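You operate a simulated robot arm through the tools that you are given. There is no shell and no other tool.

Carry out the task below with a simulated robot arm. There is one attempt and no reset: what you move stays moved.

TASK
Slide the mould under the press, pin it and press the dough flat.
Fine: no fingers on the dough; let the pad come up again.

It is judged by the outcome, as a careful person would: the job done as asked, and still so three seconds after it is handed in. It fails if anything else is knocked over, pushed out of place, dropped, spilled or broken.

THE ROBOT
A 7-joint arm with a two-finger parallel gripper, fixed in place. Base frame: the origin is at the foot of the arm, x ahead of it, y to its left, z up. Lengths are in mm, angles in degrees, forces in N, time in s.
With the tool pointing down near the work surface it reaches from about 280 to 660 mm from the base axis. Its first joint turns from -143.0 to 143.0 degrees. Payload 3 kg.
The TCP is the grasp point between the finger pads, 30 mm short of the fingertips. In the tool frame z runs along the fingers and y along their closing line. The gripper opens to 94 mm. The fingers are 28 mm wide and 10 mm thick; the gripper's body (50 by 96 mm) begins 55 mm behind the TCP.
Orientation is that of the tool frame in the base frame, as a unit quaternion [w, x, y, z]. With the fingers straight down and closing along the base's y, the tool's x points along the base's -x, its y along +y and its z along -z.

THE INTERFACE
- The arm moves only by the tool nudge_tool. Its argument "targets" is a list of rows, each an object of numbers (a shift or turn left out is 0, a gripper value left out holds the last): "rx", "ry", "rz": the turn, a rotation vector about the base's x, y, z in units of 120 degrees (1.0 is 120 degrees); "tx", "ty", "tz": the shift along the base's x, y, z in units of 500 mm (1.0 is 500 mm); "hand": the gripper command, from -1 (fully open) to 1 (shut), values between in proportion. In form: [{"rx": .., "ry": .., "rz": .., "tx": .., "ty": .., "tz": .., "hand": ..}, ...]. A call has 1 to 20 rows; each row is the pose to reach, as a shift and turn from the pose commanded when the call began. A call with a number of a shift or a turn outside -1 to 1 is refused whole. Each row takes 0.2 s and may step no farther than 50 mm and 8.6 degrees from the row before; otherwise, or with a gripper value out of range, the whole call is refused. A pose out of reach is approached as far as the arm can. The call stops where the force on the tool passes 40 N (or 10 N more than at its start, if that is more) or the arm is blocked; 0.2 s more then pass. Each finger travels about 72 mm/s and halts on what it meets, pressing with about 37 N; the grip force reading is that of the motor and also rises with nothing between the fingers. The clock runs only during rows and for 0.2 s after the last one: add rows that repeat a pose to give the fingers time. The reply holds the time, the measured pose of the TCP, the force on the tool along the base axes, the opening and the grip force, in the units named above and with some noise, with the torque about the TCP (base axes, N m) and any sound that the robot's microphone picked up.
- Cameras (640 x 400 px; columns grow to the right, rows downward): "scene" is fixed at [399.2, -499.1, 1583.7]; the picture's right is [1.00, -0.10, 0.00], its down [-0.04, -0.44, -0.90] and it looks along [0.09, 0.89, -0.44] (base axes); focal length 347 px, centre (320, 200). "wrist" rides on the gripper at [76, 14, -103] in the tool frame; the picture's right is [-0.18, 0.98, 0.00], its down [-0.75, -0.14, -0.64] and it looks along [-0.63, -0.12, 0.77] (tool axes); focal length 243 px, centre (320, 200). There is no depth. A picture from a camera that has moved, and an enlarged one, comes with that camera's place and axes in the base frame and with its lens.
- get_image(camera): a new picture of that camera. The clock stands still meanwhile.
- zoom(camera, box): a new picture of the part [left, top, right, bottom] of that camera's present view, enlarged. The clock stands still meanwhile.
- finish_job(): hands the job in; it is judged then, once.

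Places have to be worked out from the pictures, the camera data and where the tool is seen. Open the gripper and draw the arm clear of the work before you hand the job in, unless the task says otherwise.

The tools are called after ">>>" as a command line: name --argument value ..., lists and objects as JSON in quotes. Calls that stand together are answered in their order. nudge_tool: Moves the arm, as the interface text tells. Its arguments: {"type":"object","properties":{"targets":{"type":"array","items":{"type":"object","properties":{"rx":{"type":"number"},"ry":{"type":"number"},"rz":{"type":"number"},"tx":{"type":"number"},"ty":{"type":"number"},"tz":{"type":"number"},"hand":{"type":"number"}}}}},"required":["targets"]} The other tools are called the same way: get_image (camera) takes a picture; zoom (camera, box) takes an enlarged picture of a part of a camera's view; finish_job () hands the job in.

At the start:

```text
t: 0.0
tool_pos: [304.7, 331.1, 1355.3]
tcp_rot: [0.0, 0.001, 1.0, 0.0]
wrist_force: [-0.4, 0.3, -0.2]
wrist_torque: [-0.01, -0.02, 0.0]
grip_width: 93.9
finger_force: 0.1
```

scene: 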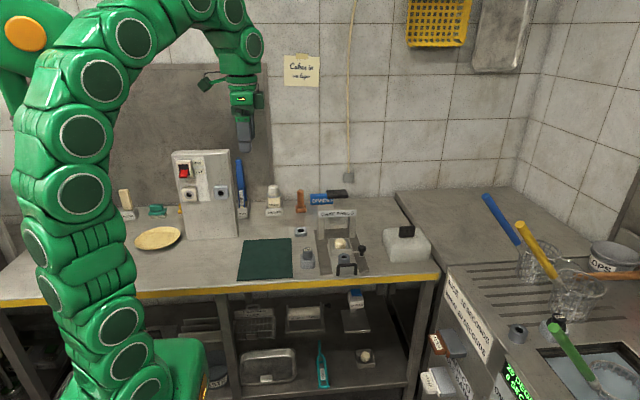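
wrist: 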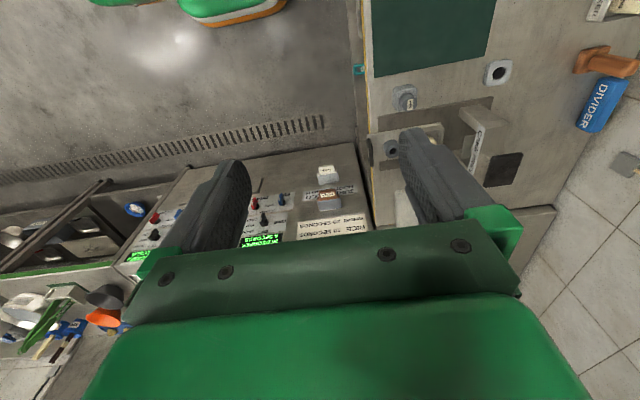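

I start by taking closer looks at the press area on the bench from the scene camera and wrist camera.

>>> zoom --camera "scene" --box '[280, 180, 440, 290]'

>>> zoom --camera "wrist" --box '[350, 50, 640, 230]'

>>> zoom --camera "scene" --box '[270, 40, 340, 100]'

```text
3.64 times, centred on (360, 235) of scene
camera zoom: at [399.2, -499.1, 1583.7], right [1.0, -0.1, 0.0], down [-0.04, -0.44, -0.9], along [0.09, 0.89, -0.44], focal length 1261 px, centre (174, 73)
```

zoom: 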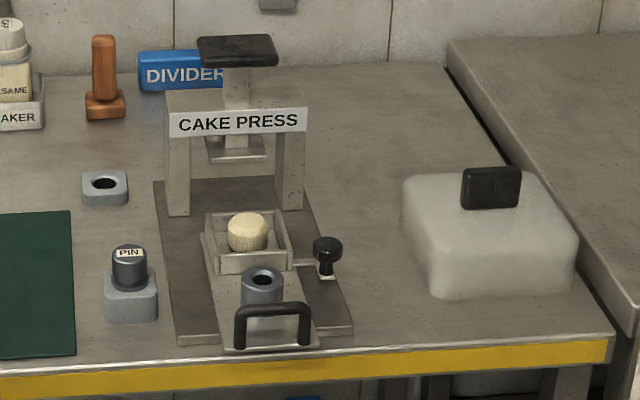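

```text
2.21 times, centred on (495, 140) of wrist
camera zoom: at [228.6, 345.0, 1457.9], right [0.18, 0.98, 0.0], down [0.75, -0.14, 0.64], along [0.63, -0.12, -0.77], focal length 535 px, centre (-66, 332)
```

zoom: 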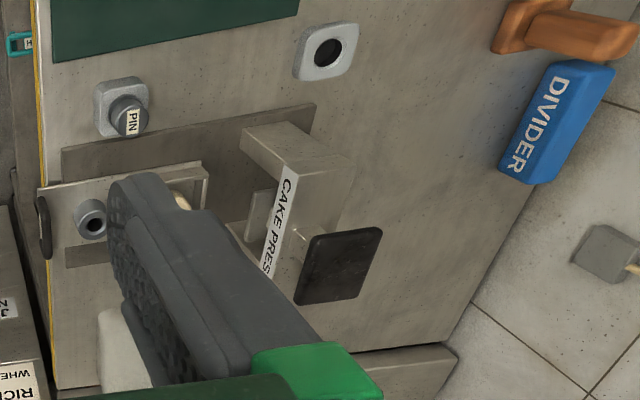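

```text
6.67 times, centred on (305, 70) of scene
camera zoom: at [399.2, -499.1, 1583.7], right [1.0, -0.1, 0.0], down [-0.04, -0.44, -0.9], along [0.09, 0.89, -0.44], focal length 2311 px, centre (420, 1067)
```

zoom: 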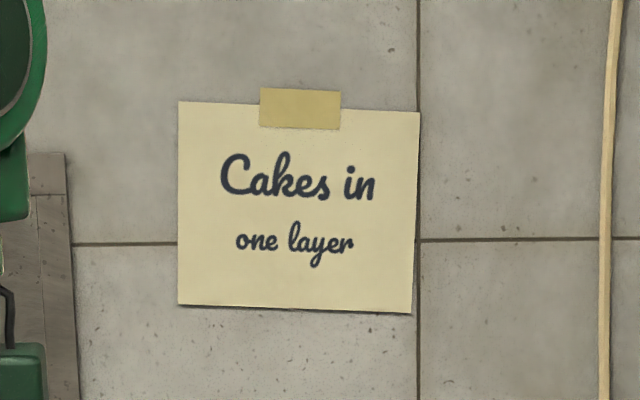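

The bench top triangulates to about z 834, with the pin near (450, 509), the mould's socket near (575, 468) and the press head near (575, 660, 1037). I take closer views of the mould, pin and press parts before moving.

>>> zoom --camera "scene" --box '[325, 225, 373, 270]'

>>> zoom --camera "scene" --box '[296, 220, 344, 265]'

>>> zoom --camera "scene" --box '[312, 185, 368, 235]'

>>> zoom --camera "scene" --box '[160, 140, 320, 260]'

>>> zoom --camera "scene" --box '[420, 270, 580, 400]'

```text
8.89 times, centred on (349, 248) of scene
camera zoom: at [399.2, -499.1, 1583.7], right [1.0, -0.1, 0.0], down [-0.04, -0.44, -0.9], along [0.09, 0.89, -0.44], focal length 3082 px, centre (62, -222)
```

zoom: 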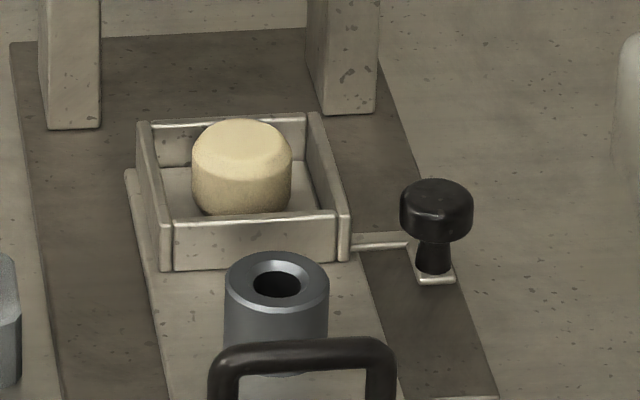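

```text
8.89 times, centred on (320, 242) of scene
camera zoom: at [399.2, -499.1, 1583.7], right [1.0, -0.1, 0.0], down [-0.04, -0.44, -0.9], along [0.09, 0.89, -0.44], focal length 3082 px, centre (320, -178)
```

zoom: 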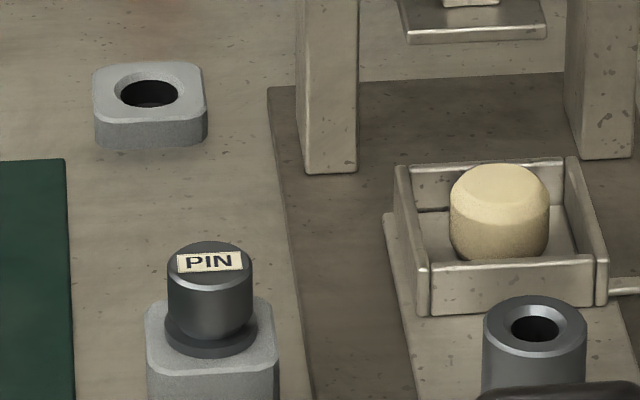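

```text
8.00 times, centred on (340, 210) of scene
camera zoom: at [399.2, -499.1, 1583.7], right [1.0, -0.1, 0.0], down [-0.04, -0.44, -0.9], along [0.09, 0.89, -0.44], focal length 2774 px, centre (160, 120)
```

zoom: 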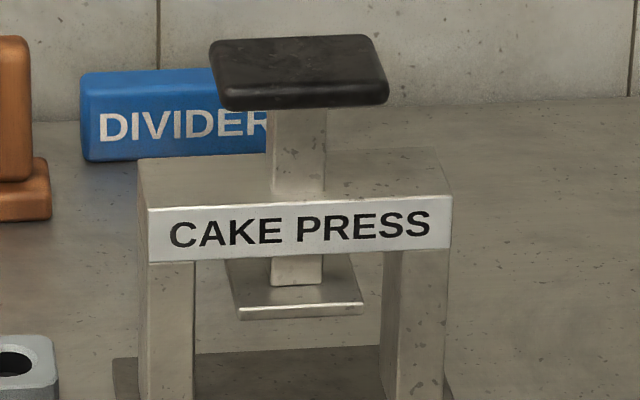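

```text
3.33 times, centred on (240, 200) of scene
camera zoom: at [399.2, -499.1, 1583.7], right [1.0, -0.1, 0.0], down [-0.04, -0.44, -0.9], along [0.09, 0.89, -0.44], focal length 1156 px, centre (587, 200)
```

zoom: 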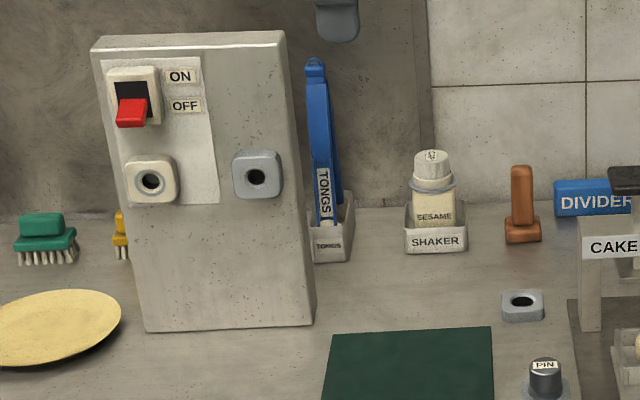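

```text
3.08 times, centred on (500, 335) of scene
camera zoom: at [399.2, -499.1, 1583.7], right [1.0, -0.1, 0.0], down [-0.04, -0.44, -0.9], along [0.09, 0.89, -0.44], focal length 1067 px, centre (-234, -215)
```

zoom: 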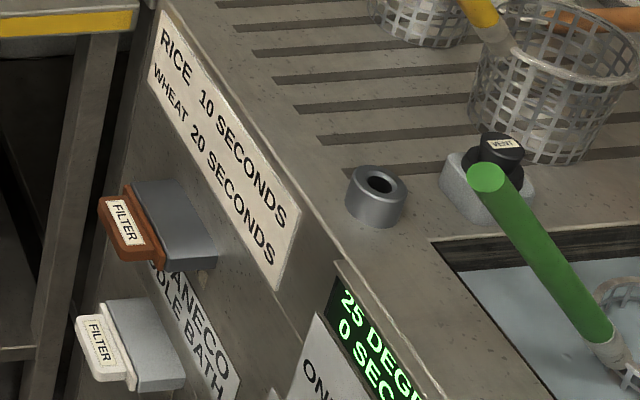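

The scene shows: sled (mould with dough, grey collar with a hole, bail handle at its front), the pin in its grey holder on the left, and the press with a black top pad. I'll move the tool nearer, staying high, and turn it 90° about z so the wrist camera looks toward the press; this also checks reach.

>>> nudge_tool --targets '[{"rz": 0.0625, "tx": 0.025, "ty": 0.005, "tz": -0.03, "hand": -1}, {"rz": 0.125, "tx": 0.05, "ty": 0.01, "tz": -0.06}, {"rz": 0.1875, "tx": 0.075, "ty": 0.015, "tz": -0.09}, {"rz": 0.25, "tx": 0.1, "ty": 0.02, "tz": -0.12}, {"rz": 0.3125, "tx": 0.125, "ty": 0.025, "tz": -0.15}, {"rz": 0.375, "tx": 0.15, "ty": 0.03, "tz": -0.18}, {"rz": 0.4375, "tx": 0.175, "ty": 0.035, "tz": -0.21}, {"rz": 0.5, "tx": 0.2, "ty": 0.04, "tz": -0.24}, {"rz": 0.5625, "tx": 0.225, "ty": 0.045, "tz": -0.27}, {"rz": 0.625, "tx": 0.25, "ty": 0.05, "tz": -0.3}, {"rz": 0.6875, "tx": 0.275, "ty": 0.055, "tz": -0.33}, {"rz": 0.75, "tx": 0.3, "ty": 0.06, "tz": -0.36}]'

```text
t: 2.6
tool_pos: [454.7, 361.3, 1174.0]
tcp_rot: [0.0, 0.708, -0.706, 0.0]
wrist_force: [0.1, -0.4, -0.2]
wrist_torque: [-0.05, -0.02, 0.04]
grip_width: 94.1
finger_force: 0.0
```

The arm reached (455, 361, 1174) with the expected turn. Next I look at the work from here.

>>> get_image --camera "wrist"

>>> get_image --camera "scene"

```text
taken
camera wrist: at [440.7, 284.4, 1277.4], right [-0.98, 0.18, 0.0], down [0.14, 0.75, 0.64], along [0.12, 0.63, -0.77], focal length 243 px, centre (320, 200)
```

wrist: 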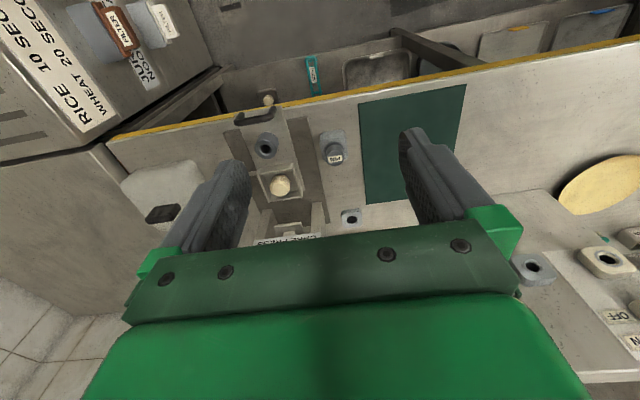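

```text
taken
```

scene: 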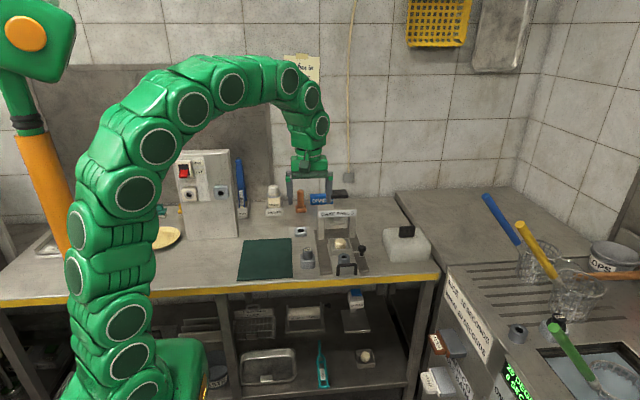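

The wrist camera sees the whole press area upside-down. I zoom in on it to measure.

>>> zoom --camera "wrist" --box '[220, 80, 380, 180]'

>>> zoom --camera "wrist" --box '[230, 150, 390, 250]'

>>> zoom --camera "scene" --box '[280, 190, 440, 290]'

```text
4.00 times, centred on (300, 130) of wrist
camera zoom: at [440.7, 284.4, 1277.4], right [-0.98, 0.18, 0.0], down [0.14, 0.75, 0.64], along [0.12, 0.63, -0.77], focal length 970 px, centre (400, 480)
```

zoom: 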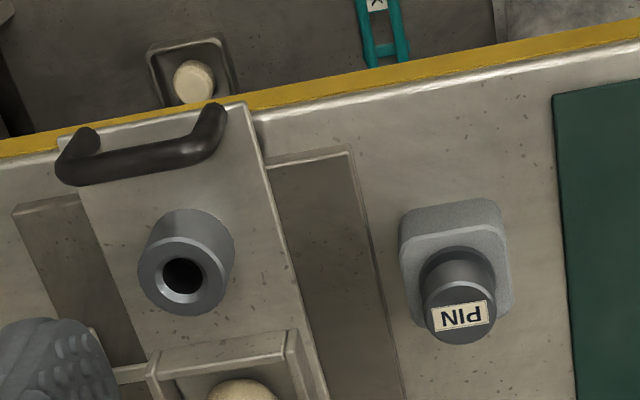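

```text
4.00 times, centred on (310, 200) of wrist
camera zoom: at [440.7, 284.4, 1277.4], right [-0.98, 0.18, 0.0], down [0.14, 0.75, 0.64], along [0.12, 0.63, -0.77], focal length 970 px, centre (360, 200)
```

zoom: 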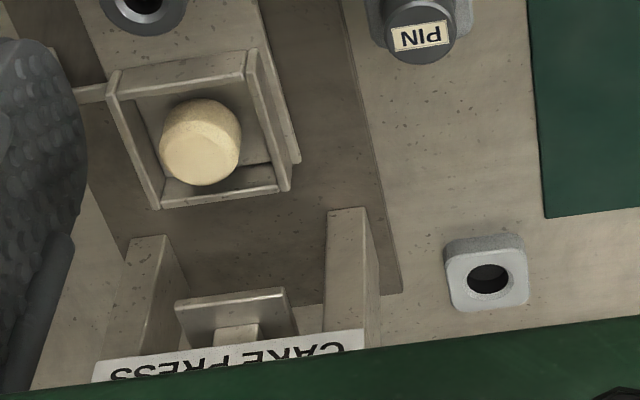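

```text
4.00 times, centred on (360, 240) of scene
camera zoom: at [399.2, -499.1, 1583.7], right [1.0, -0.1, 0.0], down [-0.04, -0.44, -0.9], along [0.09, 0.89, -0.44], focal length 1387 px, centre (160, 40)
```

zoom: 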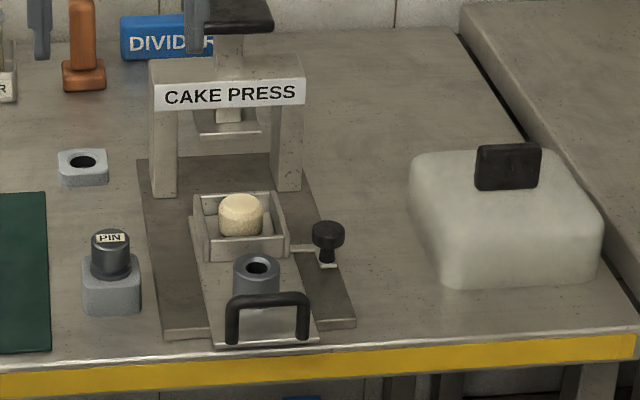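

Triangulating both views: pin top ≈ (454, 506, 899), collar top ≈ (577, 473, 881), dough top ≈ (574, 553, 895), bail bar ≈ (579, 417, 884), and press plate front edge at y≈610 with its underside near z≈935. I now test how far the tool-down pose reaches toward the bail, staying well above everything.

>>> nudge_tool --targets '[{"tx": 0.06, "ty": -0.01, "tz": -0.05}, {"tx": 0.12, "ty": -0.02, "tz": -0.1}, {"tx": 0.18, "ty": -0.03, "tz": -0.15}, {"tx": 0.24, "ty": -0.04, "tz": -0.2}, {"tx": 0.24, "ty": -0.04, "tz": -0.2, "hand": 1}, {"tx": 0.24, "ty": -0.04, "tz": -0.2, "hand": 1}, {"tx": 0.24, "ty": -0.04, "tz": -0.2, "hand": 1}]'

```text
t: 4.2
tool_pos: [574.1, 340.5, 1073.8]
tcp_rot: [0.0, -0.707, 0.708, 0.001]
wrist_force: [-0.4, -0.2, 0.4]
wrist_torque: [0.0, 0.04, 0.0]
grip_width: 0.1
finger_force: 17.0
```

The arm follows to (574, 340, 1074), radius 667. With the fingers closed I take new views to refine positions.

>>> get_image --camera "wrist"

>>> get_image --camera "scene"

>>> zoom --camera "wrist" --box '[240, 0, 480, 150]'

>>> zoom --camera "wrist" --box '[240, 100, 480, 250]'

```text
taken
camera wrist: at [560.5, 263.8, 1177.1], right [-0.98, 0.18, 0.0], down [0.14, 0.75, 0.64], along [0.12, 0.63, -0.77], focal length 243 px, centre (320, 200)
```

wrist: 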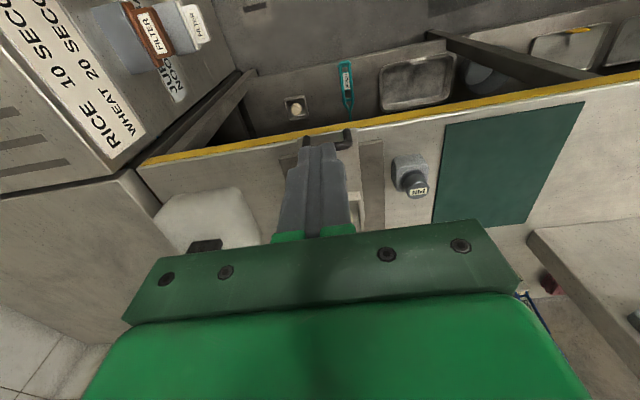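

```text
taken
```

scene: 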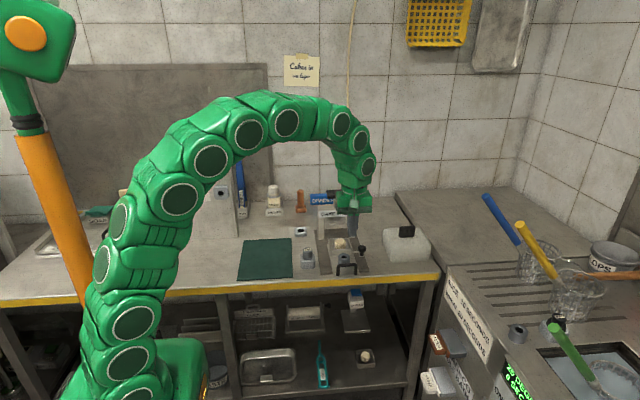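

```text
2.67 times, centred on (360, 75) of wrist
camera zoom: at [560.5, 263.8, 1177.1], right [-0.98, 0.18, 0.0], down [0.14, 0.75, 0.64], along [0.12, 0.63, -0.77], focal length 647 px, centre (213, 533)
```

zoom: 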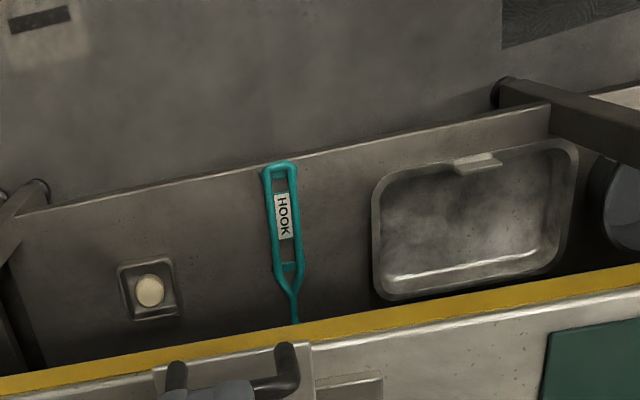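

```text
2.67 times, centred on (360, 175) of wrist
camera zoom: at [560.5, 263.8, 1177.1], right [-0.98, 0.18, 0.0], down [0.14, 0.75, 0.64], along [0.12, 0.63, -0.77], focal length 647 px, centre (213, 267)
```

zoom: 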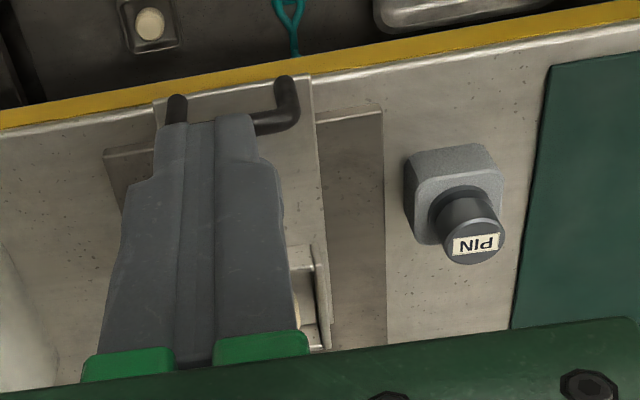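

The bail's posts stand at x≈550 and 608 near y≈410, so its bar is centred on x≈579. I go down in front of the bar with closed fingers, in free space at y≈365, checking that the straight-down pose is reachable.

>>> nudge_tool --targets '[{"tx": 0.005, "ty": 0.02, "tz": -0.08}, {"tx": 0.01, "ty": 0.04, "tz": -0.16}, {"tx": 0.01, "ty": 0.05, "tz": -0.24}]'

>>> get_image --camera "scene"

>>> get_image --camera "wrist"

```text
t: 5.0
tool_pos: [579.4, 366.8, 953.2]
tcp_rot: [0.0, -0.707, 0.707, -0.001]
wrist_force: [-0.1, 0.4, -0.1]
wrist_torque: [0.01, 0.01, 0.02]
grip_width: 0.0
finger_force: 32.9
```

```text
taken
```

scene: 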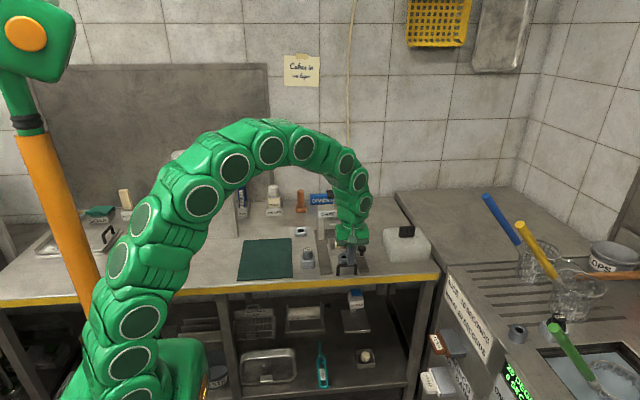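

```text
taken
camera wrist: at [565.6, 290.2, 1056.7], right [-0.98, 0.18, 0.0], down [0.14, 0.75, 0.64], along [0.12, 0.63, -0.77], focal length 243 px, centre (320, 200)
```

wrist: 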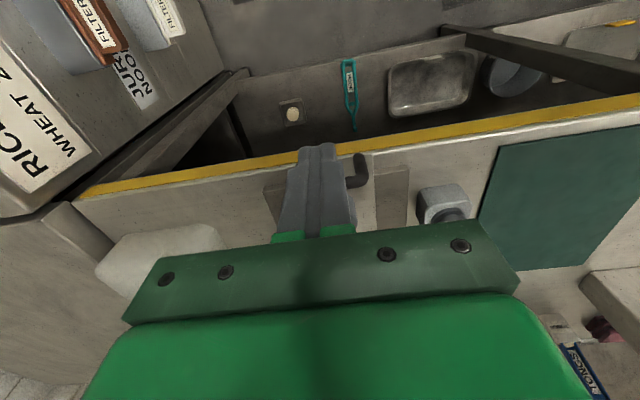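

The arm reaches here fine (radius 686). I zoom both cameras on the fingertips and the bail to check their relative position.

>>> zoom --camera "scene" --box '[310, 210, 390, 290]'

>>> zoom --camera "wrist" --box '[240, 120, 400, 240]'

```text
5.00 times, centred on (350, 250) of scene
camera zoom: at [399.2, -499.1, 1583.7], right [1.0, -0.1, 0.0], down [-0.04, -0.44, -0.9], along [0.09, 0.89, -0.44], focal length 1734 px, centre (170, -50)
```

zoom: 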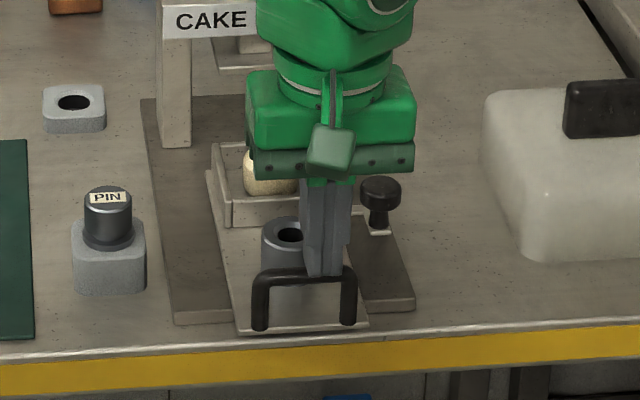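

```text
3.33 times, centred on (320, 180) of wrist
camera zoom: at [565.6, 290.2, 1056.7], right [-0.98, 0.18, 0.0], down [0.14, 0.75, 0.64], along [0.12, 0.63, -0.77], focal length 809 px, centre (320, 267)
```

zoom: 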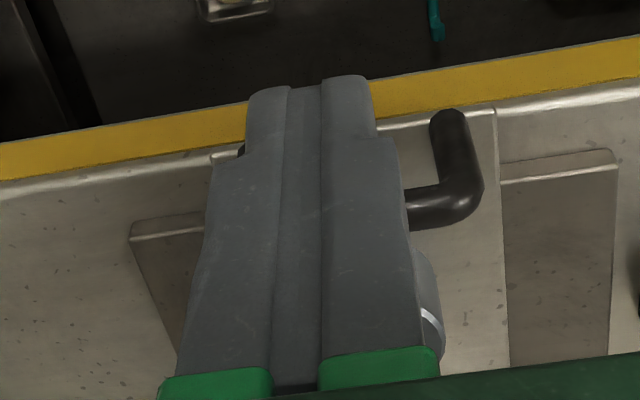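

The bail bar is at about (577, 411, 886), the slide runs along +y (base-plate edges at constant x), and the mould needs to travel roughly 85–90 mm. I'll grip the bar rather than just push it: rotate the tool back by −90° so the fingers close along y, opened to about 45 mm, still in front of and above the bench.

>>> nudge_tool --targets '[{"rz": -0.068, "hand": 0.05}, {"rz": -0.136}, {"rz": -0.204}, {"rz": -0.272}, {"rz": -0.34}, {"rz": -0.408}, {"rz": -0.476}, {"rz": -0.544}, {"rz": -0.612}, {"rz": -0.68}, {"rz": -0.748}, {"rz": -0.75}]'

>>> zoom --camera "scene" --box '[310, 210, 390, 290]'

>>> get_image --camera "wrist"

```text
t: 7.6
tool_pos: [579.4, 365.6, 953.7]
tcp_rot: [0.0, 0.0, 1.0, 0.0]
wrist_force: [-0.3, 0.3, -0.1]
wrist_torque: [0.02, 0.0, -0.01]
grip_width: 44.8
finger_force: 0.1
```

```text
5.00 times, centred on (350, 250) of scene
camera zoom: at [399.2, -499.1, 1583.7], right [1.0, -0.1, 0.0], down [-0.04, -0.44, -0.9], along [0.09, 0.89, -0.44], focal length 1734 px, centre (170, -50)
```

zoom: 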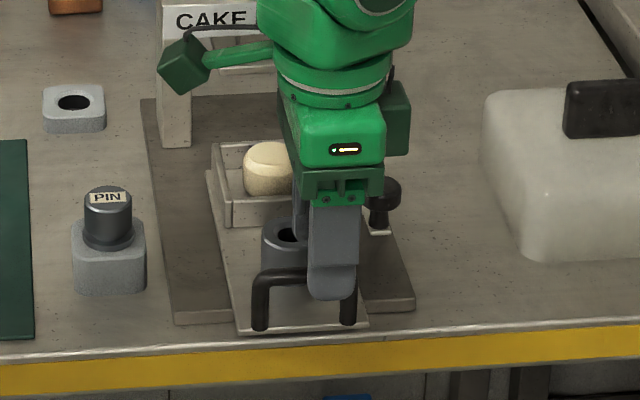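

```text
taken
camera wrist: at [503.6, 380.2, 1057.9], right [0.19, 0.98, 0.0], down [0.75, -0.14, 0.64], along [0.63, -0.12, -0.77], focal length 243 px, centre (320, 200)
```

wrist: 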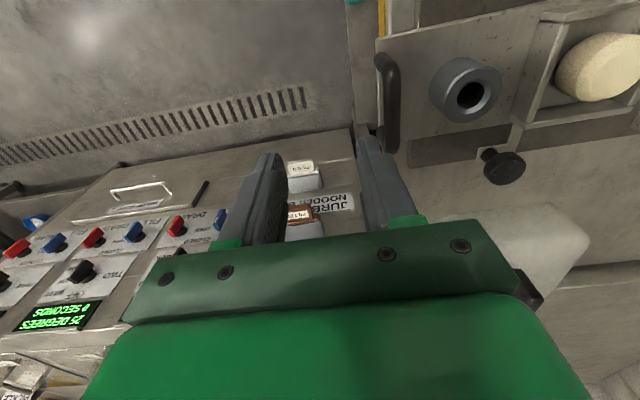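

Tool turned, opening 45 mm. I zoom on the bail in the wrist view for a precise bar position.

>>> zoom --camera "wrist" --box '[330, 0, 570, 160]'

```text
2.50 times, centred on (450, 80) of wrist
camera zoom: at [503.6, 380.2, 1057.9], right [0.19, 0.98, 0.0], down [0.75, -0.14, 0.64], along [0.63, -0.12, -0.77], focal length 606 px, centre (-5, 500)
```

zoom: 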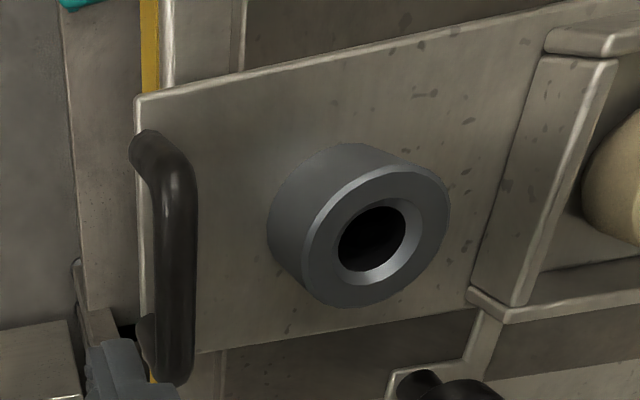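

Calibrating the scene camera against the fingertip and re-triangulating gives: bail bar ≈ (576, 421, 880), sled plate top z≈838, collar top ≈ (578, 479, 870), pin top ≈ (453, 513, 888). I move over the bar and lower the open fingers astride it.

>>> nudge_tool --targets '[{"tx": -0.003, "ty": 0.055}, {"tx": -0.006, "ty": 0.11}, {"tx": -0.006, "ty": 0.11, "tz": -0.05}, {"tx": -0.006, "ty": 0.11, "tz": -0.1}, {"tx": -0.006, "ty": 0.11, "tz": -0.138}]'

>>> zoom --camera "scene" --box '[310, 210, 390, 290]'

>>> get_image --camera "wrist"

```text
t: 8.8
tool_pos: [576.8, 423.7, 886.2]
tcp_rot: [0.0, -0.001, 1.0, 0.0]
wrist_force: [-0.1, 0.1, 0.5]
wrist_torque: [-0.01, 0.0, -0.03]
grip_width: 44.8
finger_force: 0.2
```

```text
5.00 times, centred on (350, 250) of scene
camera zoom: at [399.2, -499.1, 1583.7], right [1.0, -0.1, 0.0], down [-0.04, -0.44, -0.9], along [0.09, 0.89, -0.44], focal length 1734 px, centre (170, -50)
```

zoom: 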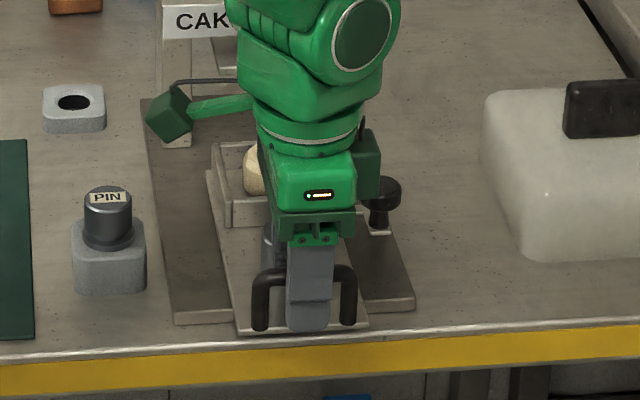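

```text
taken
camera wrist: at [500.9, 435.6, 989.2], right [0.18, 0.98, 0.0], down [0.75, -0.14, 0.64], along [0.63, -0.12, -0.77], focal length 243 px, centre (320, 200)
```

wrist: 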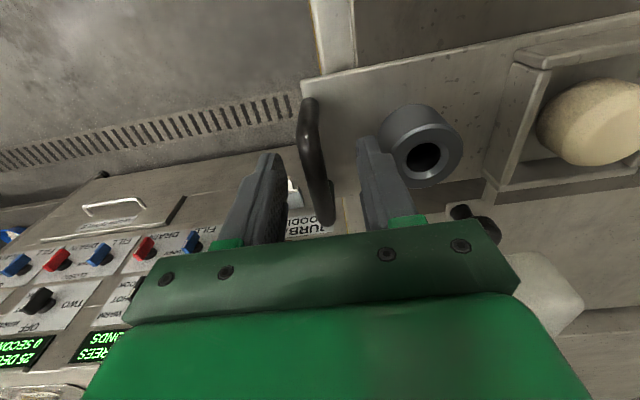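

The bar lies midway between the two fingers. I close the gripper on it.

>>> nudge_tool --targets '[{"hand": 1}, {"hand": 1}, {"hand": 1}, {"hand": 1}]'

>>> zoom --camera "wrist" --box '[230, 40, 470, 240]'

```text
t: 9.8
tool_pos: [576.8, 421.1, 887.4]
tcp_rot: [0.001, 0.0, 1.0, 0.001]
wrist_force: [-3.1, 0.6, 31.7]
wrist_torque: [0.03, 0.28, -0.02]
grip_width: 11.9
finger_force: 45.0
```

```text
2.00 times, centred on (350, 140) of wrist
camera zoom: at [500.9, 435.8, 990.5], right [0.18, 0.98, 0.0], down [0.75, -0.14, 0.64], along [0.63, -0.12, -0.77], focal length 485 px, centre (260, 320)
```

zoom: 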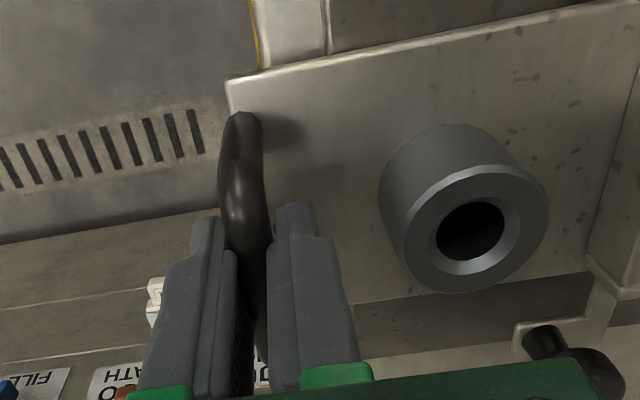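

The bar is gripped (11.9 mm), but there's a 31 N upward force on the tool. I ease the tool up a couple of mm to relieve it.

>>> nudge_tool --targets '[{"tz": 0.002}, {"tz": 0.004}, {"tz": 0.004}]'

```text
t: 10.6
tool_pos: [578.1, 420.5, 888.3]
tcp_rot: [0.0, 0.0, 1.0, 0.0]
wrist_force: [18.0, -0.1, 5.8]
wrist_torque: [-0.01, -0.2, 0.06]
grip_width: 11.9
finger_force: 45.3
```

Vertical force dropped to 6 N, now 18 N along x. I relieve x by about 1 mm and start a small slide to see how the sled responds.

>>> nudge_tool --targets '[{"tx": 0.002, "tz": 0.001}, {"tx": 0.002, "ty": 0.005, "tz": 0.001}, {"tx": 0.002, "ty": 0.01, "tz": 0.001}, {"tx": 0.002, "ty": 0.015, "tz": 0.001}, {"tx": 0.002, "ty": 0.02, "tz": 0.001}]'

```text
t: 11.8
tool_pos: [577.1, 431.5, 888.3]
tcp_rot: [-0.001, -0.001, 1.0, -0.001]
wrist_force: [-12.5, -0.3, -13.6]
wrist_torque: [0.01, 0.6, -0.02]
grip_width: 11.8
finger_force: 44.9
```

The sled slides with almost no y force; small side loads only from constraint. I trim x/z by half a millimetre and push on another 40 mm.

>>> nudge_tool --targets '[{"tx": -0.001, "ty": 0.01, "tz": -0.001}, {"tx": -0.001, "ty": 0.02, "tz": -0.001}, {"tx": -0.001, "ty": 0.03, "tz": -0.001}, {"tx": -0.001, "ty": 0.04, "tz": -0.001}, {"tx": -0.001, "ty": 0.05, "tz": -0.001}, {"tx": -0.001, "ty": 0.06, "tz": -0.001}, {"tx": -0.001, "ty": 0.07, "tz": -0.001}, {"tx": -0.001, "ty": 0.08, "tz": -0.001}]'

>>> get_image --camera "wrist"

>>> zoom --camera "scene" --box '[310, 180, 410, 280]'

```text
t: 13.6
tool_pos: [577.2, 471.1, 888.9]
tcp_rot: [0.001, 0.0, 1.0, 0.0]
wrist_force: [-5.2, -0.1, 7.5]
wrist_torque: [-0.05, 0.26, 0.1]
grip_width: 11.8
finger_force: 45.2
```

```text
taken
camera wrist: at [500.9, 485.1, 991.0], right [0.18, 0.98, 0.0], down [0.75, -0.14, 0.64], along [0.63, -0.12, -0.77], focal length 243 px, centre (320, 200)
```

wrist: 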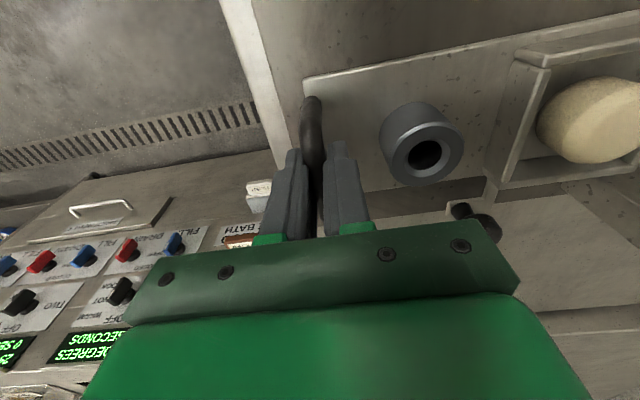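

```text
4.00 times, centred on (360, 230) of scene
camera zoom: at [399.2, -499.1, 1583.7], right [1.0, -0.1, 0.0], down [-0.04, -0.44, -0.9], along [0.09, 0.89, -0.44], focal length 1387 px, centre (160, 80)
```

zoom: 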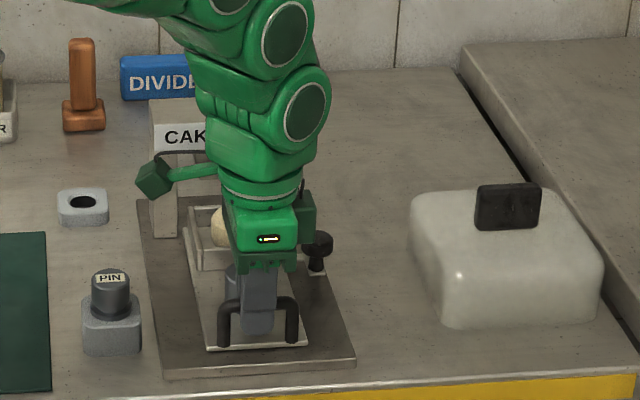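

50 mm slid and all clear; the gripper, camera head and arm remain well in front of the press frame. I continue gently at 4 mm per row to feel for the stop.

>>> nudge_tool --targets '[{"tz": -0.0005, "ty": 0.01}, {"ty": 0.018}, {"ty": 0.026}, {"ty": 0.034}, {"ty": 0.042}, {"ty": 0.05}, {"ty": 0.058}, {"ty": 0.066}, {"ty": 0.07}]'

>>> get_image --camera "wrist"

>>> zoom --camera "scene" --box '[310, 180, 390, 260]'

```text
t: 15.6
tool_pos: [577.1, 506.3, 888.8]
tcp_rot: [0.0, 0.0, 1.0, 0.0]
wrist_force: [-5.5, -1.5, 13.8]
wrist_torque: [-0.01, 0.9, -0.06]
grip_width: 11.4
finger_force: 45.2
```

```text
taken
camera wrist: at [501.0, 520.1, 991.0], right [0.18, 0.98, 0.0], down [0.75, -0.14, 0.64], along [0.63, -0.12, -0.77], focal length 243 px, centre (320, 200)
```

wrist: 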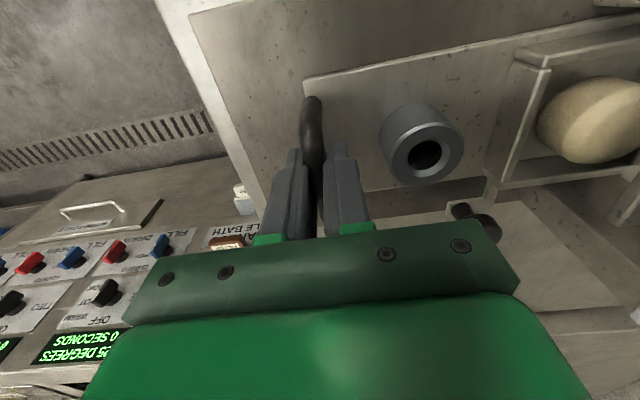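

```text
5.00 times, centred on (350, 220) of scene
camera zoom: at [399.2, -499.1, 1583.7], right [1.0, -0.1, 0.0], down [-0.04, -0.44, -0.9], along [0.09, 0.89, -0.44], focal length 1734 px, centre (170, 100)
```

zoom: 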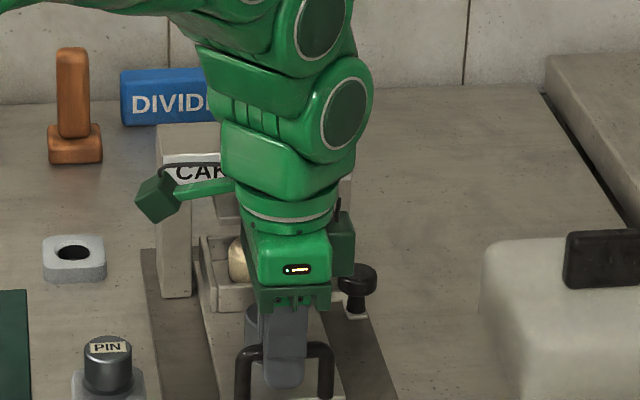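

85 mm travelled with no stop yet. Re-measuring the press axis with the corrected camera gives y≈679 versus dough about 575 at start, so ~100 mm of travel is plausible. I continue in small steps, watching the y force.

>>> nudge_tool --targets '[{"tz": 0.001, "ty": 0.005}, {"tz": 0.001, "ty": 0.01}, {"tz": 0.001, "ty": 0.015}, {"tz": 0.001, "ty": 0.02}, {"tz": 0.001, "ty": 0.022}]'

>>> zoom --camera "wrist" --box '[300, 0, 640, 240]'

>>> zoom --camera "scene" --box '[310, 190, 370, 240]'

```text
t: 16.8
tool_pos: [576.6, 517.4, 889.0]
tcp_rot: [0.0, 0.0, 1.0, 0.0]
wrist_force: [-2.9, -1.2, 4.3]
wrist_torque: [-0.02, -0.33, 0.01]
grip_width: 11.2
finger_force: 44.5
```

```text
1.67 times, centred on (470, 120) of wrist
camera zoom: at [501.2, 531.1, 991.1], right [0.18, 0.98, 0.0], down [0.75, -0.14, 0.64], along [0.63, -0.12, -0.77], focal length 404 px, centre (70, 333)
```

zoom: 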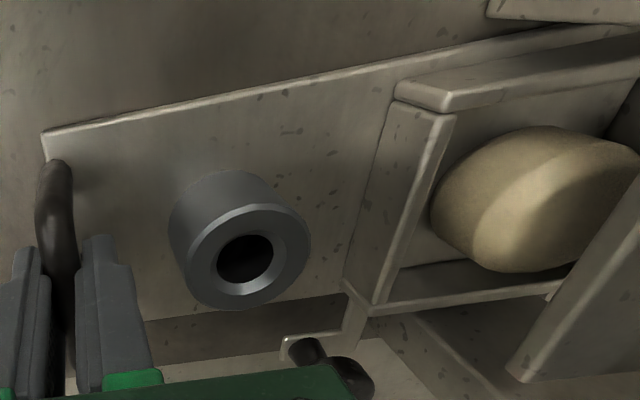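

```text
8.00 times, centred on (340, 215) of scene
camera zoom: at [399.2, -499.1, 1583.7], right [1.0, -0.1, 0.0], down [-0.04, -0.44, -0.9], along [0.09, 0.89, -0.44], focal length 2774 px, centre (160, 80)
```

zoom: 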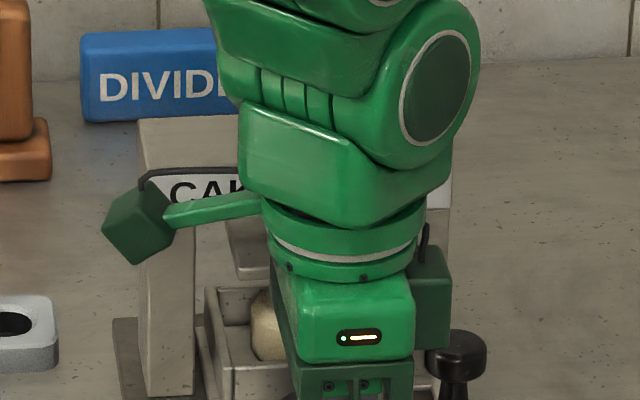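

Travel is now 96 mm with still no stop; comparing the box with the press plate (front edge y≈639, centre ≈ 670) the dough is about underneath. I creep on a little to feel whether a stop is just ahead.

>>> nudge_tool --targets '[{"ty": 0.002}, {"ty": 0.004}, {"ty": 0.006}, {"ty": 0.008}, {"ty": 0.01}, {"ty": 0.012}]'

```text
t: 18.2
tool_pos: [577.3, 522.3, 887.0]
tcp_rot: [0.001, 0.0, 1.0, 0.001]
wrist_force: [-0.1, -3.6, -1.8]
wrist_torque: [-0.01, 0.74, -0.03]
grip_width: 11.4
finger_force: 44.6
```

The y force has risen slightly to −3.6 N and the tool lags the command by 0.8 mm. I push 2 mm more to check whether that's the stop.

>>> nudge_tool --targets '[{"ty": 0.001}, {"ty": 0.002}, {"ty": 0.003}, {"ty": 0.004}]'

```text
t: 19.2
tool_pos: [576.5, 523.7, 887.2]
tcp_rot: [0.0, 0.0, 1.0, -0.001]
wrist_force: [-10.7, -31.4, 1.8]
wrist_torque: [-0.27, -0.16, 0.1]
grip_width: 11.6
finger_force: 44.7
```

That's the stop: −31 N at y≈523.5 (about 102 mm of travel). I relax the push, then open the fingers to about 45 mm.

>>> nudge_tool --targets '[{"ty": -0.0026}, {"ty": -0.0026}]'

```text
t: 19.8
tool_pos: [575.9, 524.2, 888.2]
tcp_rot: [0.0, 0.001, 1.0, 0.0]
wrist_force: [-2.7, -20.2, -5.8]
wrist_torque: [-0.14, 0.7, -0.05]
grip_width: 11.4
finger_force: 44.1
```

>>> nudge_tool --targets '[{"ty": -0.001}, {"ty": -0.002}, {"ty": -0.0025}]'

```text
t: 20.6
tool_pos: [577.5, 523.5, 888.6]
tcp_rot: [0.0, 0.0, 1.0, 0.001]
wrist_force: [9.3, -1.1, -16.9]
wrist_torque: [0.08, 0.28, -0.06]
grip_width: 11.7
finger_force: 44.4
```

The y load is gone with the sled at its stop. Now I open the fingers and rise straight up off the bar.

>>> nudge_tool --targets '[{"hand": 0.05}, {"hand": 0.05}, {"hand": 0.05}, {"tz": 0.05}, {"tz": 0.1}, {"tz": 0.15}, {"tz": 0.2}]'

>>> get_image --camera "wrist"

>>> zoom --camera "scene" --box '[290, 190, 390, 270]'

```text
t: 22.2
tool_pos: [577.0, 522.5, 988.5]
tcp_rot: [0.0, 0.0, 1.0, 0.0]
wrist_force: [0.8, 0.4, 0.1]
wrist_torque: [0.0, -0.03, 0.01]
grip_width: 44.4
finger_force: 0.0
```

```text
taken
camera wrist: at [501.6, 536.5, 1091.5], right [0.18, 0.98, 0.0], down [0.75, -0.14, 0.64], along [0.63, -0.12, -0.77], focal length 243 px, centre (320, 200)
```

wrist: 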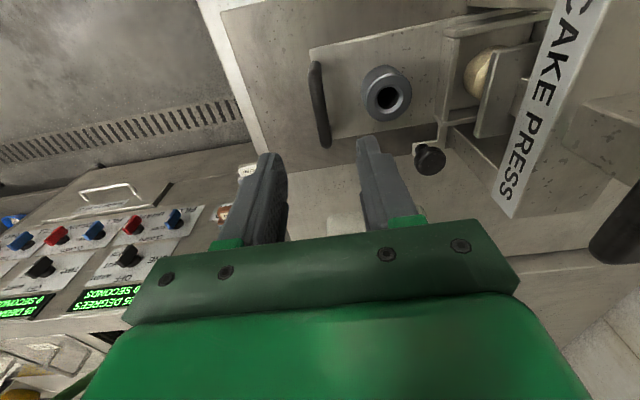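

```text
5.00 times, centred on (340, 230) of scene
camera zoom: at [399.2, -499.1, 1583.7], right [1.0, -0.1, 0.0], down [-0.04, -0.44, -0.9], along [0.09, 0.89, -0.44], focal length 1734 px, centre (220, 50)
```

zoom: 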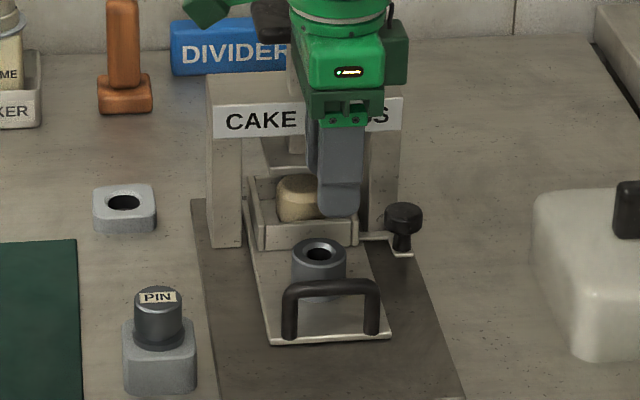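

The sled stays at its stop under the press. I zoom in to check the dough relative to the press plate and the collar position.

>>> zoom --camera "wrist" --box '[300, 0, 640, 220]'

>>> zoom --camera "scene" --box '[295, 220, 365, 270]'

```text
1.82 times, centred on (470, 110) of wrist
camera zoom: at [501.6, 536.5, 1091.5], right [0.18, 0.98, 0.0], down [0.75, -0.14, 0.64], along [0.63, -0.12, -0.77], focal length 441 px, centre (47, 364)
```

zoom: 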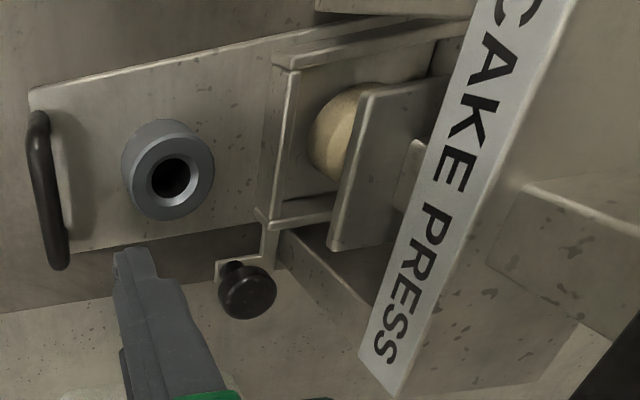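

```text
8.00 times, centred on (330, 245) of scene
camera zoom: at [399.2, -499.1, 1583.7], right [1.0, -0.1, 0.0], down [-0.04, -0.44, -0.9], along [0.09, 0.89, -0.44], focal length 2774 px, centre (240, -160)
```

zoom: 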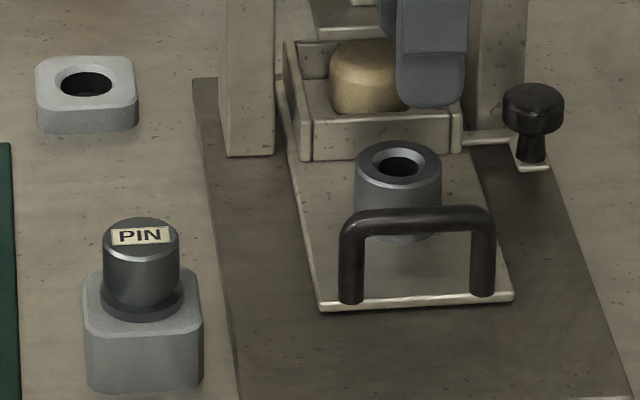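

The sled is parallel to its guide, the collar is now at ≈ (577.8, 583.1, 870.8) and the dough sits beneath the plate. Next I get the pin (cap ≈34 mm, top ≈ (452.8, 511.5, 888)): go up, turn the tool 90° so the fingers close along x, and move over near the pin at a safe height.

>>> nudge_tool --targets '[{"rz": 0.0625, "tx": -0.02, "ty": -0.01, "tz": 0.02, "hand": -0.28}, {"rz": 0.125, "tx": -0.04, "ty": -0.02, "tz": 0.04}, {"rz": 0.1875, "tx": -0.06, "ty": -0.03, "tz": 0.06}, {"rz": 0.25, "tx": -0.08, "ty": -0.04, "tz": 0.08}, {"rz": 0.3125, "tx": -0.1, "ty": -0.05, "tz": 0.1}, {"rz": 0.375, "tx": -0.12, "ty": -0.06, "tz": 0.1}, {"rz": 0.4375, "tx": -0.14, "ty": -0.07, "tz": 0.1}, {"rz": 0.5, "tx": -0.16, "ty": -0.08, "tz": 0.1}, {"rz": 0.5625, "tx": -0.18, "ty": -0.085, "tz": 0.1}, {"rz": 0.625, "tx": -0.2, "ty": -0.085, "tz": 0.1}, {"rz": 0.6875, "tx": -0.22, "ty": -0.085, "tz": 0.1}, {"rz": 0.75, "tx": -0.248, "ty": -0.085, "tz": 0.1}]'

>>> get_image --camera "wrist"

```text
t: 24.8
tool_pos: [452.4, 480.4, 1039.4]
tcp_rot: [0.001, 0.707, -0.707, 0.0]
wrist_force: [0.5, 0.6, 0.9]
wrist_torque: [0.01, 0.03, 0.01]
grip_width: 60.3
finger_force: 0.1
```

```text
taken
camera wrist: at [438.6, 403.4, 1141.9], right [-0.98, 0.18, 0.0], down [0.14, 0.75, 0.64], along [0.12, 0.63, -0.77], focal length 243 px, centre (320, 200)
```

wrist: 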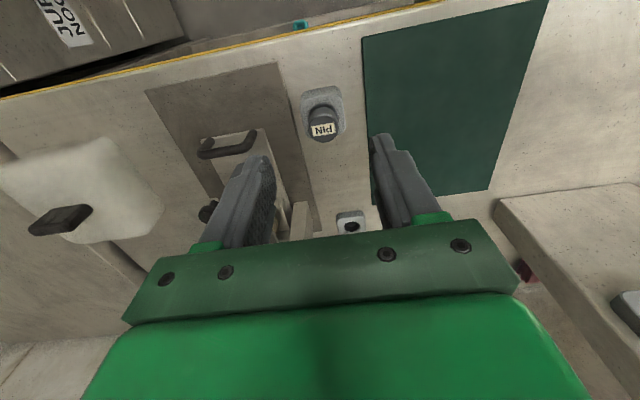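

Now I tilt the tool 20° about x so it points slightly toward +y (keeps the arm clear of the press later), staying high.

>>> nudge_tool --targets '[{"rx": 0.0556}, {"rx": 0.1111}, {"rx": 0.1667}, {"rx": 0.1667}]'

>>> get_image --camera "wrist"

>>> zoom --camera "wrist" --box '[240, 20, 420, 140]'

>>> zoom --camera "scene" --box '[270, 190, 370, 270]'

```text
t: 25.8
tool_pos: [452.7, 479.3, 1039.1]
tcp_rot: [0.123, -0.696, 0.697, 0.122]
wrist_force: [-0.3, 0.0, -0.2]
wrist_torque: [0.0, 0.01, 0.0]
grip_width: 60.3
finger_force: 0.0
```

```text
taken
camera wrist: at [439.1, 373.2, 1108.9], right [-0.98, 0.17, 0.06], down [0.14, 0.49, 0.86], along [0.12, 0.86, -0.5], focal length 243 px, centre (320, 200)
```

wrist: 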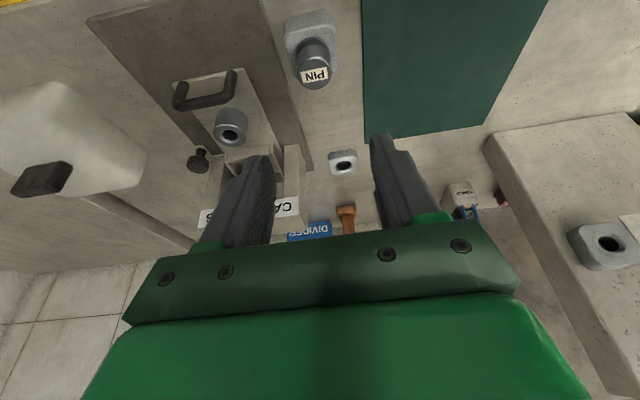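

```text
3.33 times, centred on (330, 80) of wrist
camera zoom: at [439.1, 373.2, 1108.9], right [-0.98, 0.17, 0.06], down [0.14, 0.49, 0.86], along [0.12, 0.86, -0.5], focal length 809 px, centre (287, 600)
```

zoom: 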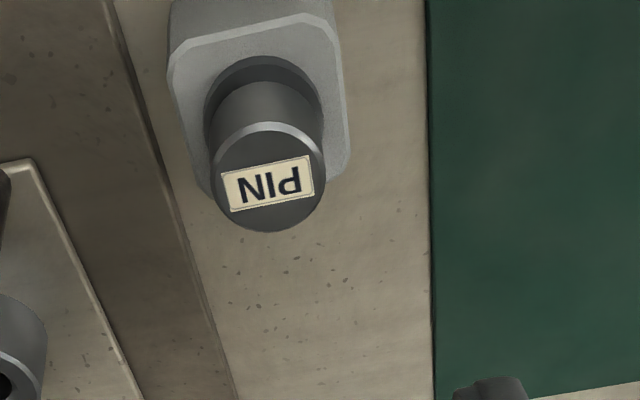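

```text
5.00 times, centred on (320, 230) of scene
camera zoom: at [399.2, -499.1, 1583.7], right [1.0, -0.1, 0.0], down [-0.04, -0.44, -0.9], along [0.09, 0.89, -0.44], focal length 1734 px, centre (320, 50)
```

zoom: 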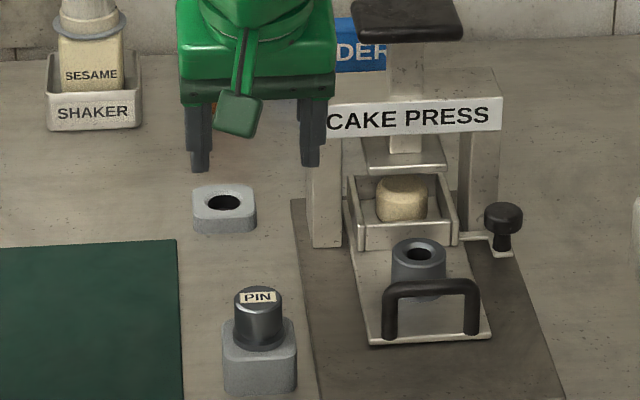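

Refined pin top: (454, 511.5, 887). I move above it and descend until the fingertips are just above the cap, then check alignment.

>>> nudge_tool --targets '[{"tx": 0.0016, "ty": 0.048}, {"tx": 0.0016, "ty": 0.048, "tz": -0.08}, {"tx": 0.0016, "ty": 0.048, "tz": -0.16}, {"tx": 0.0016, "ty": 0.048, "tz": -0.2276}]'

>>> zoom --camera "wrist" --box '[200, 40, 440, 240]'

>>> zoom --camera "scene" --box '[270, 210, 350, 270]'

```text
t: 26.8
tool_pos: [453.6, 503.9, 923.1]
tcp_rot: [0.123, -0.696, 0.697, 0.123]
wrist_force: [-0.3, -0.5, -0.1]
wrist_torque: [0.0, 0.03, -0.03]
grip_width: 60.2
finger_force: 0.1
```

```text
2.00 times, centred on (320, 140) of wrist
camera zoom: at [439.1, 397.2, 994.2], right [-0.98, 0.17, 0.06], down [0.14, 0.49, 0.86], along [0.12, 0.86, -0.5], focal length 485 px, centre (320, 320)
```

zoom: 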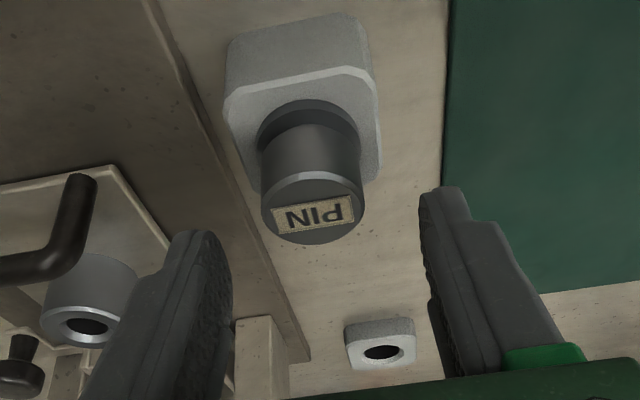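

```text
6.67 times, centred on (310, 240) of scene
camera zoom: at [399.2, -499.1, 1583.7], right [1.0, -0.1, 0.0], down [-0.04, -0.44, -0.9], along [0.09, 0.89, -0.44], focal length 2311 px, centre (387, -67)
```

zoom: 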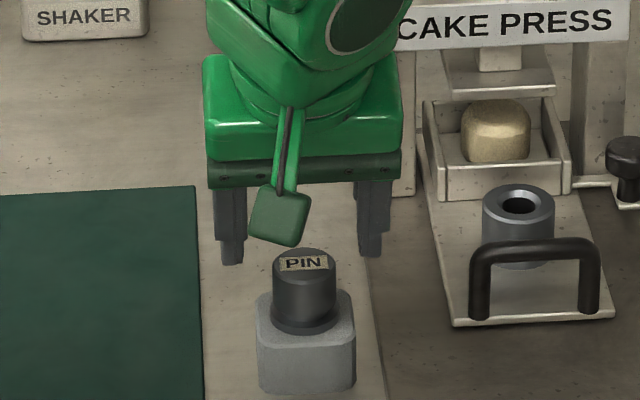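

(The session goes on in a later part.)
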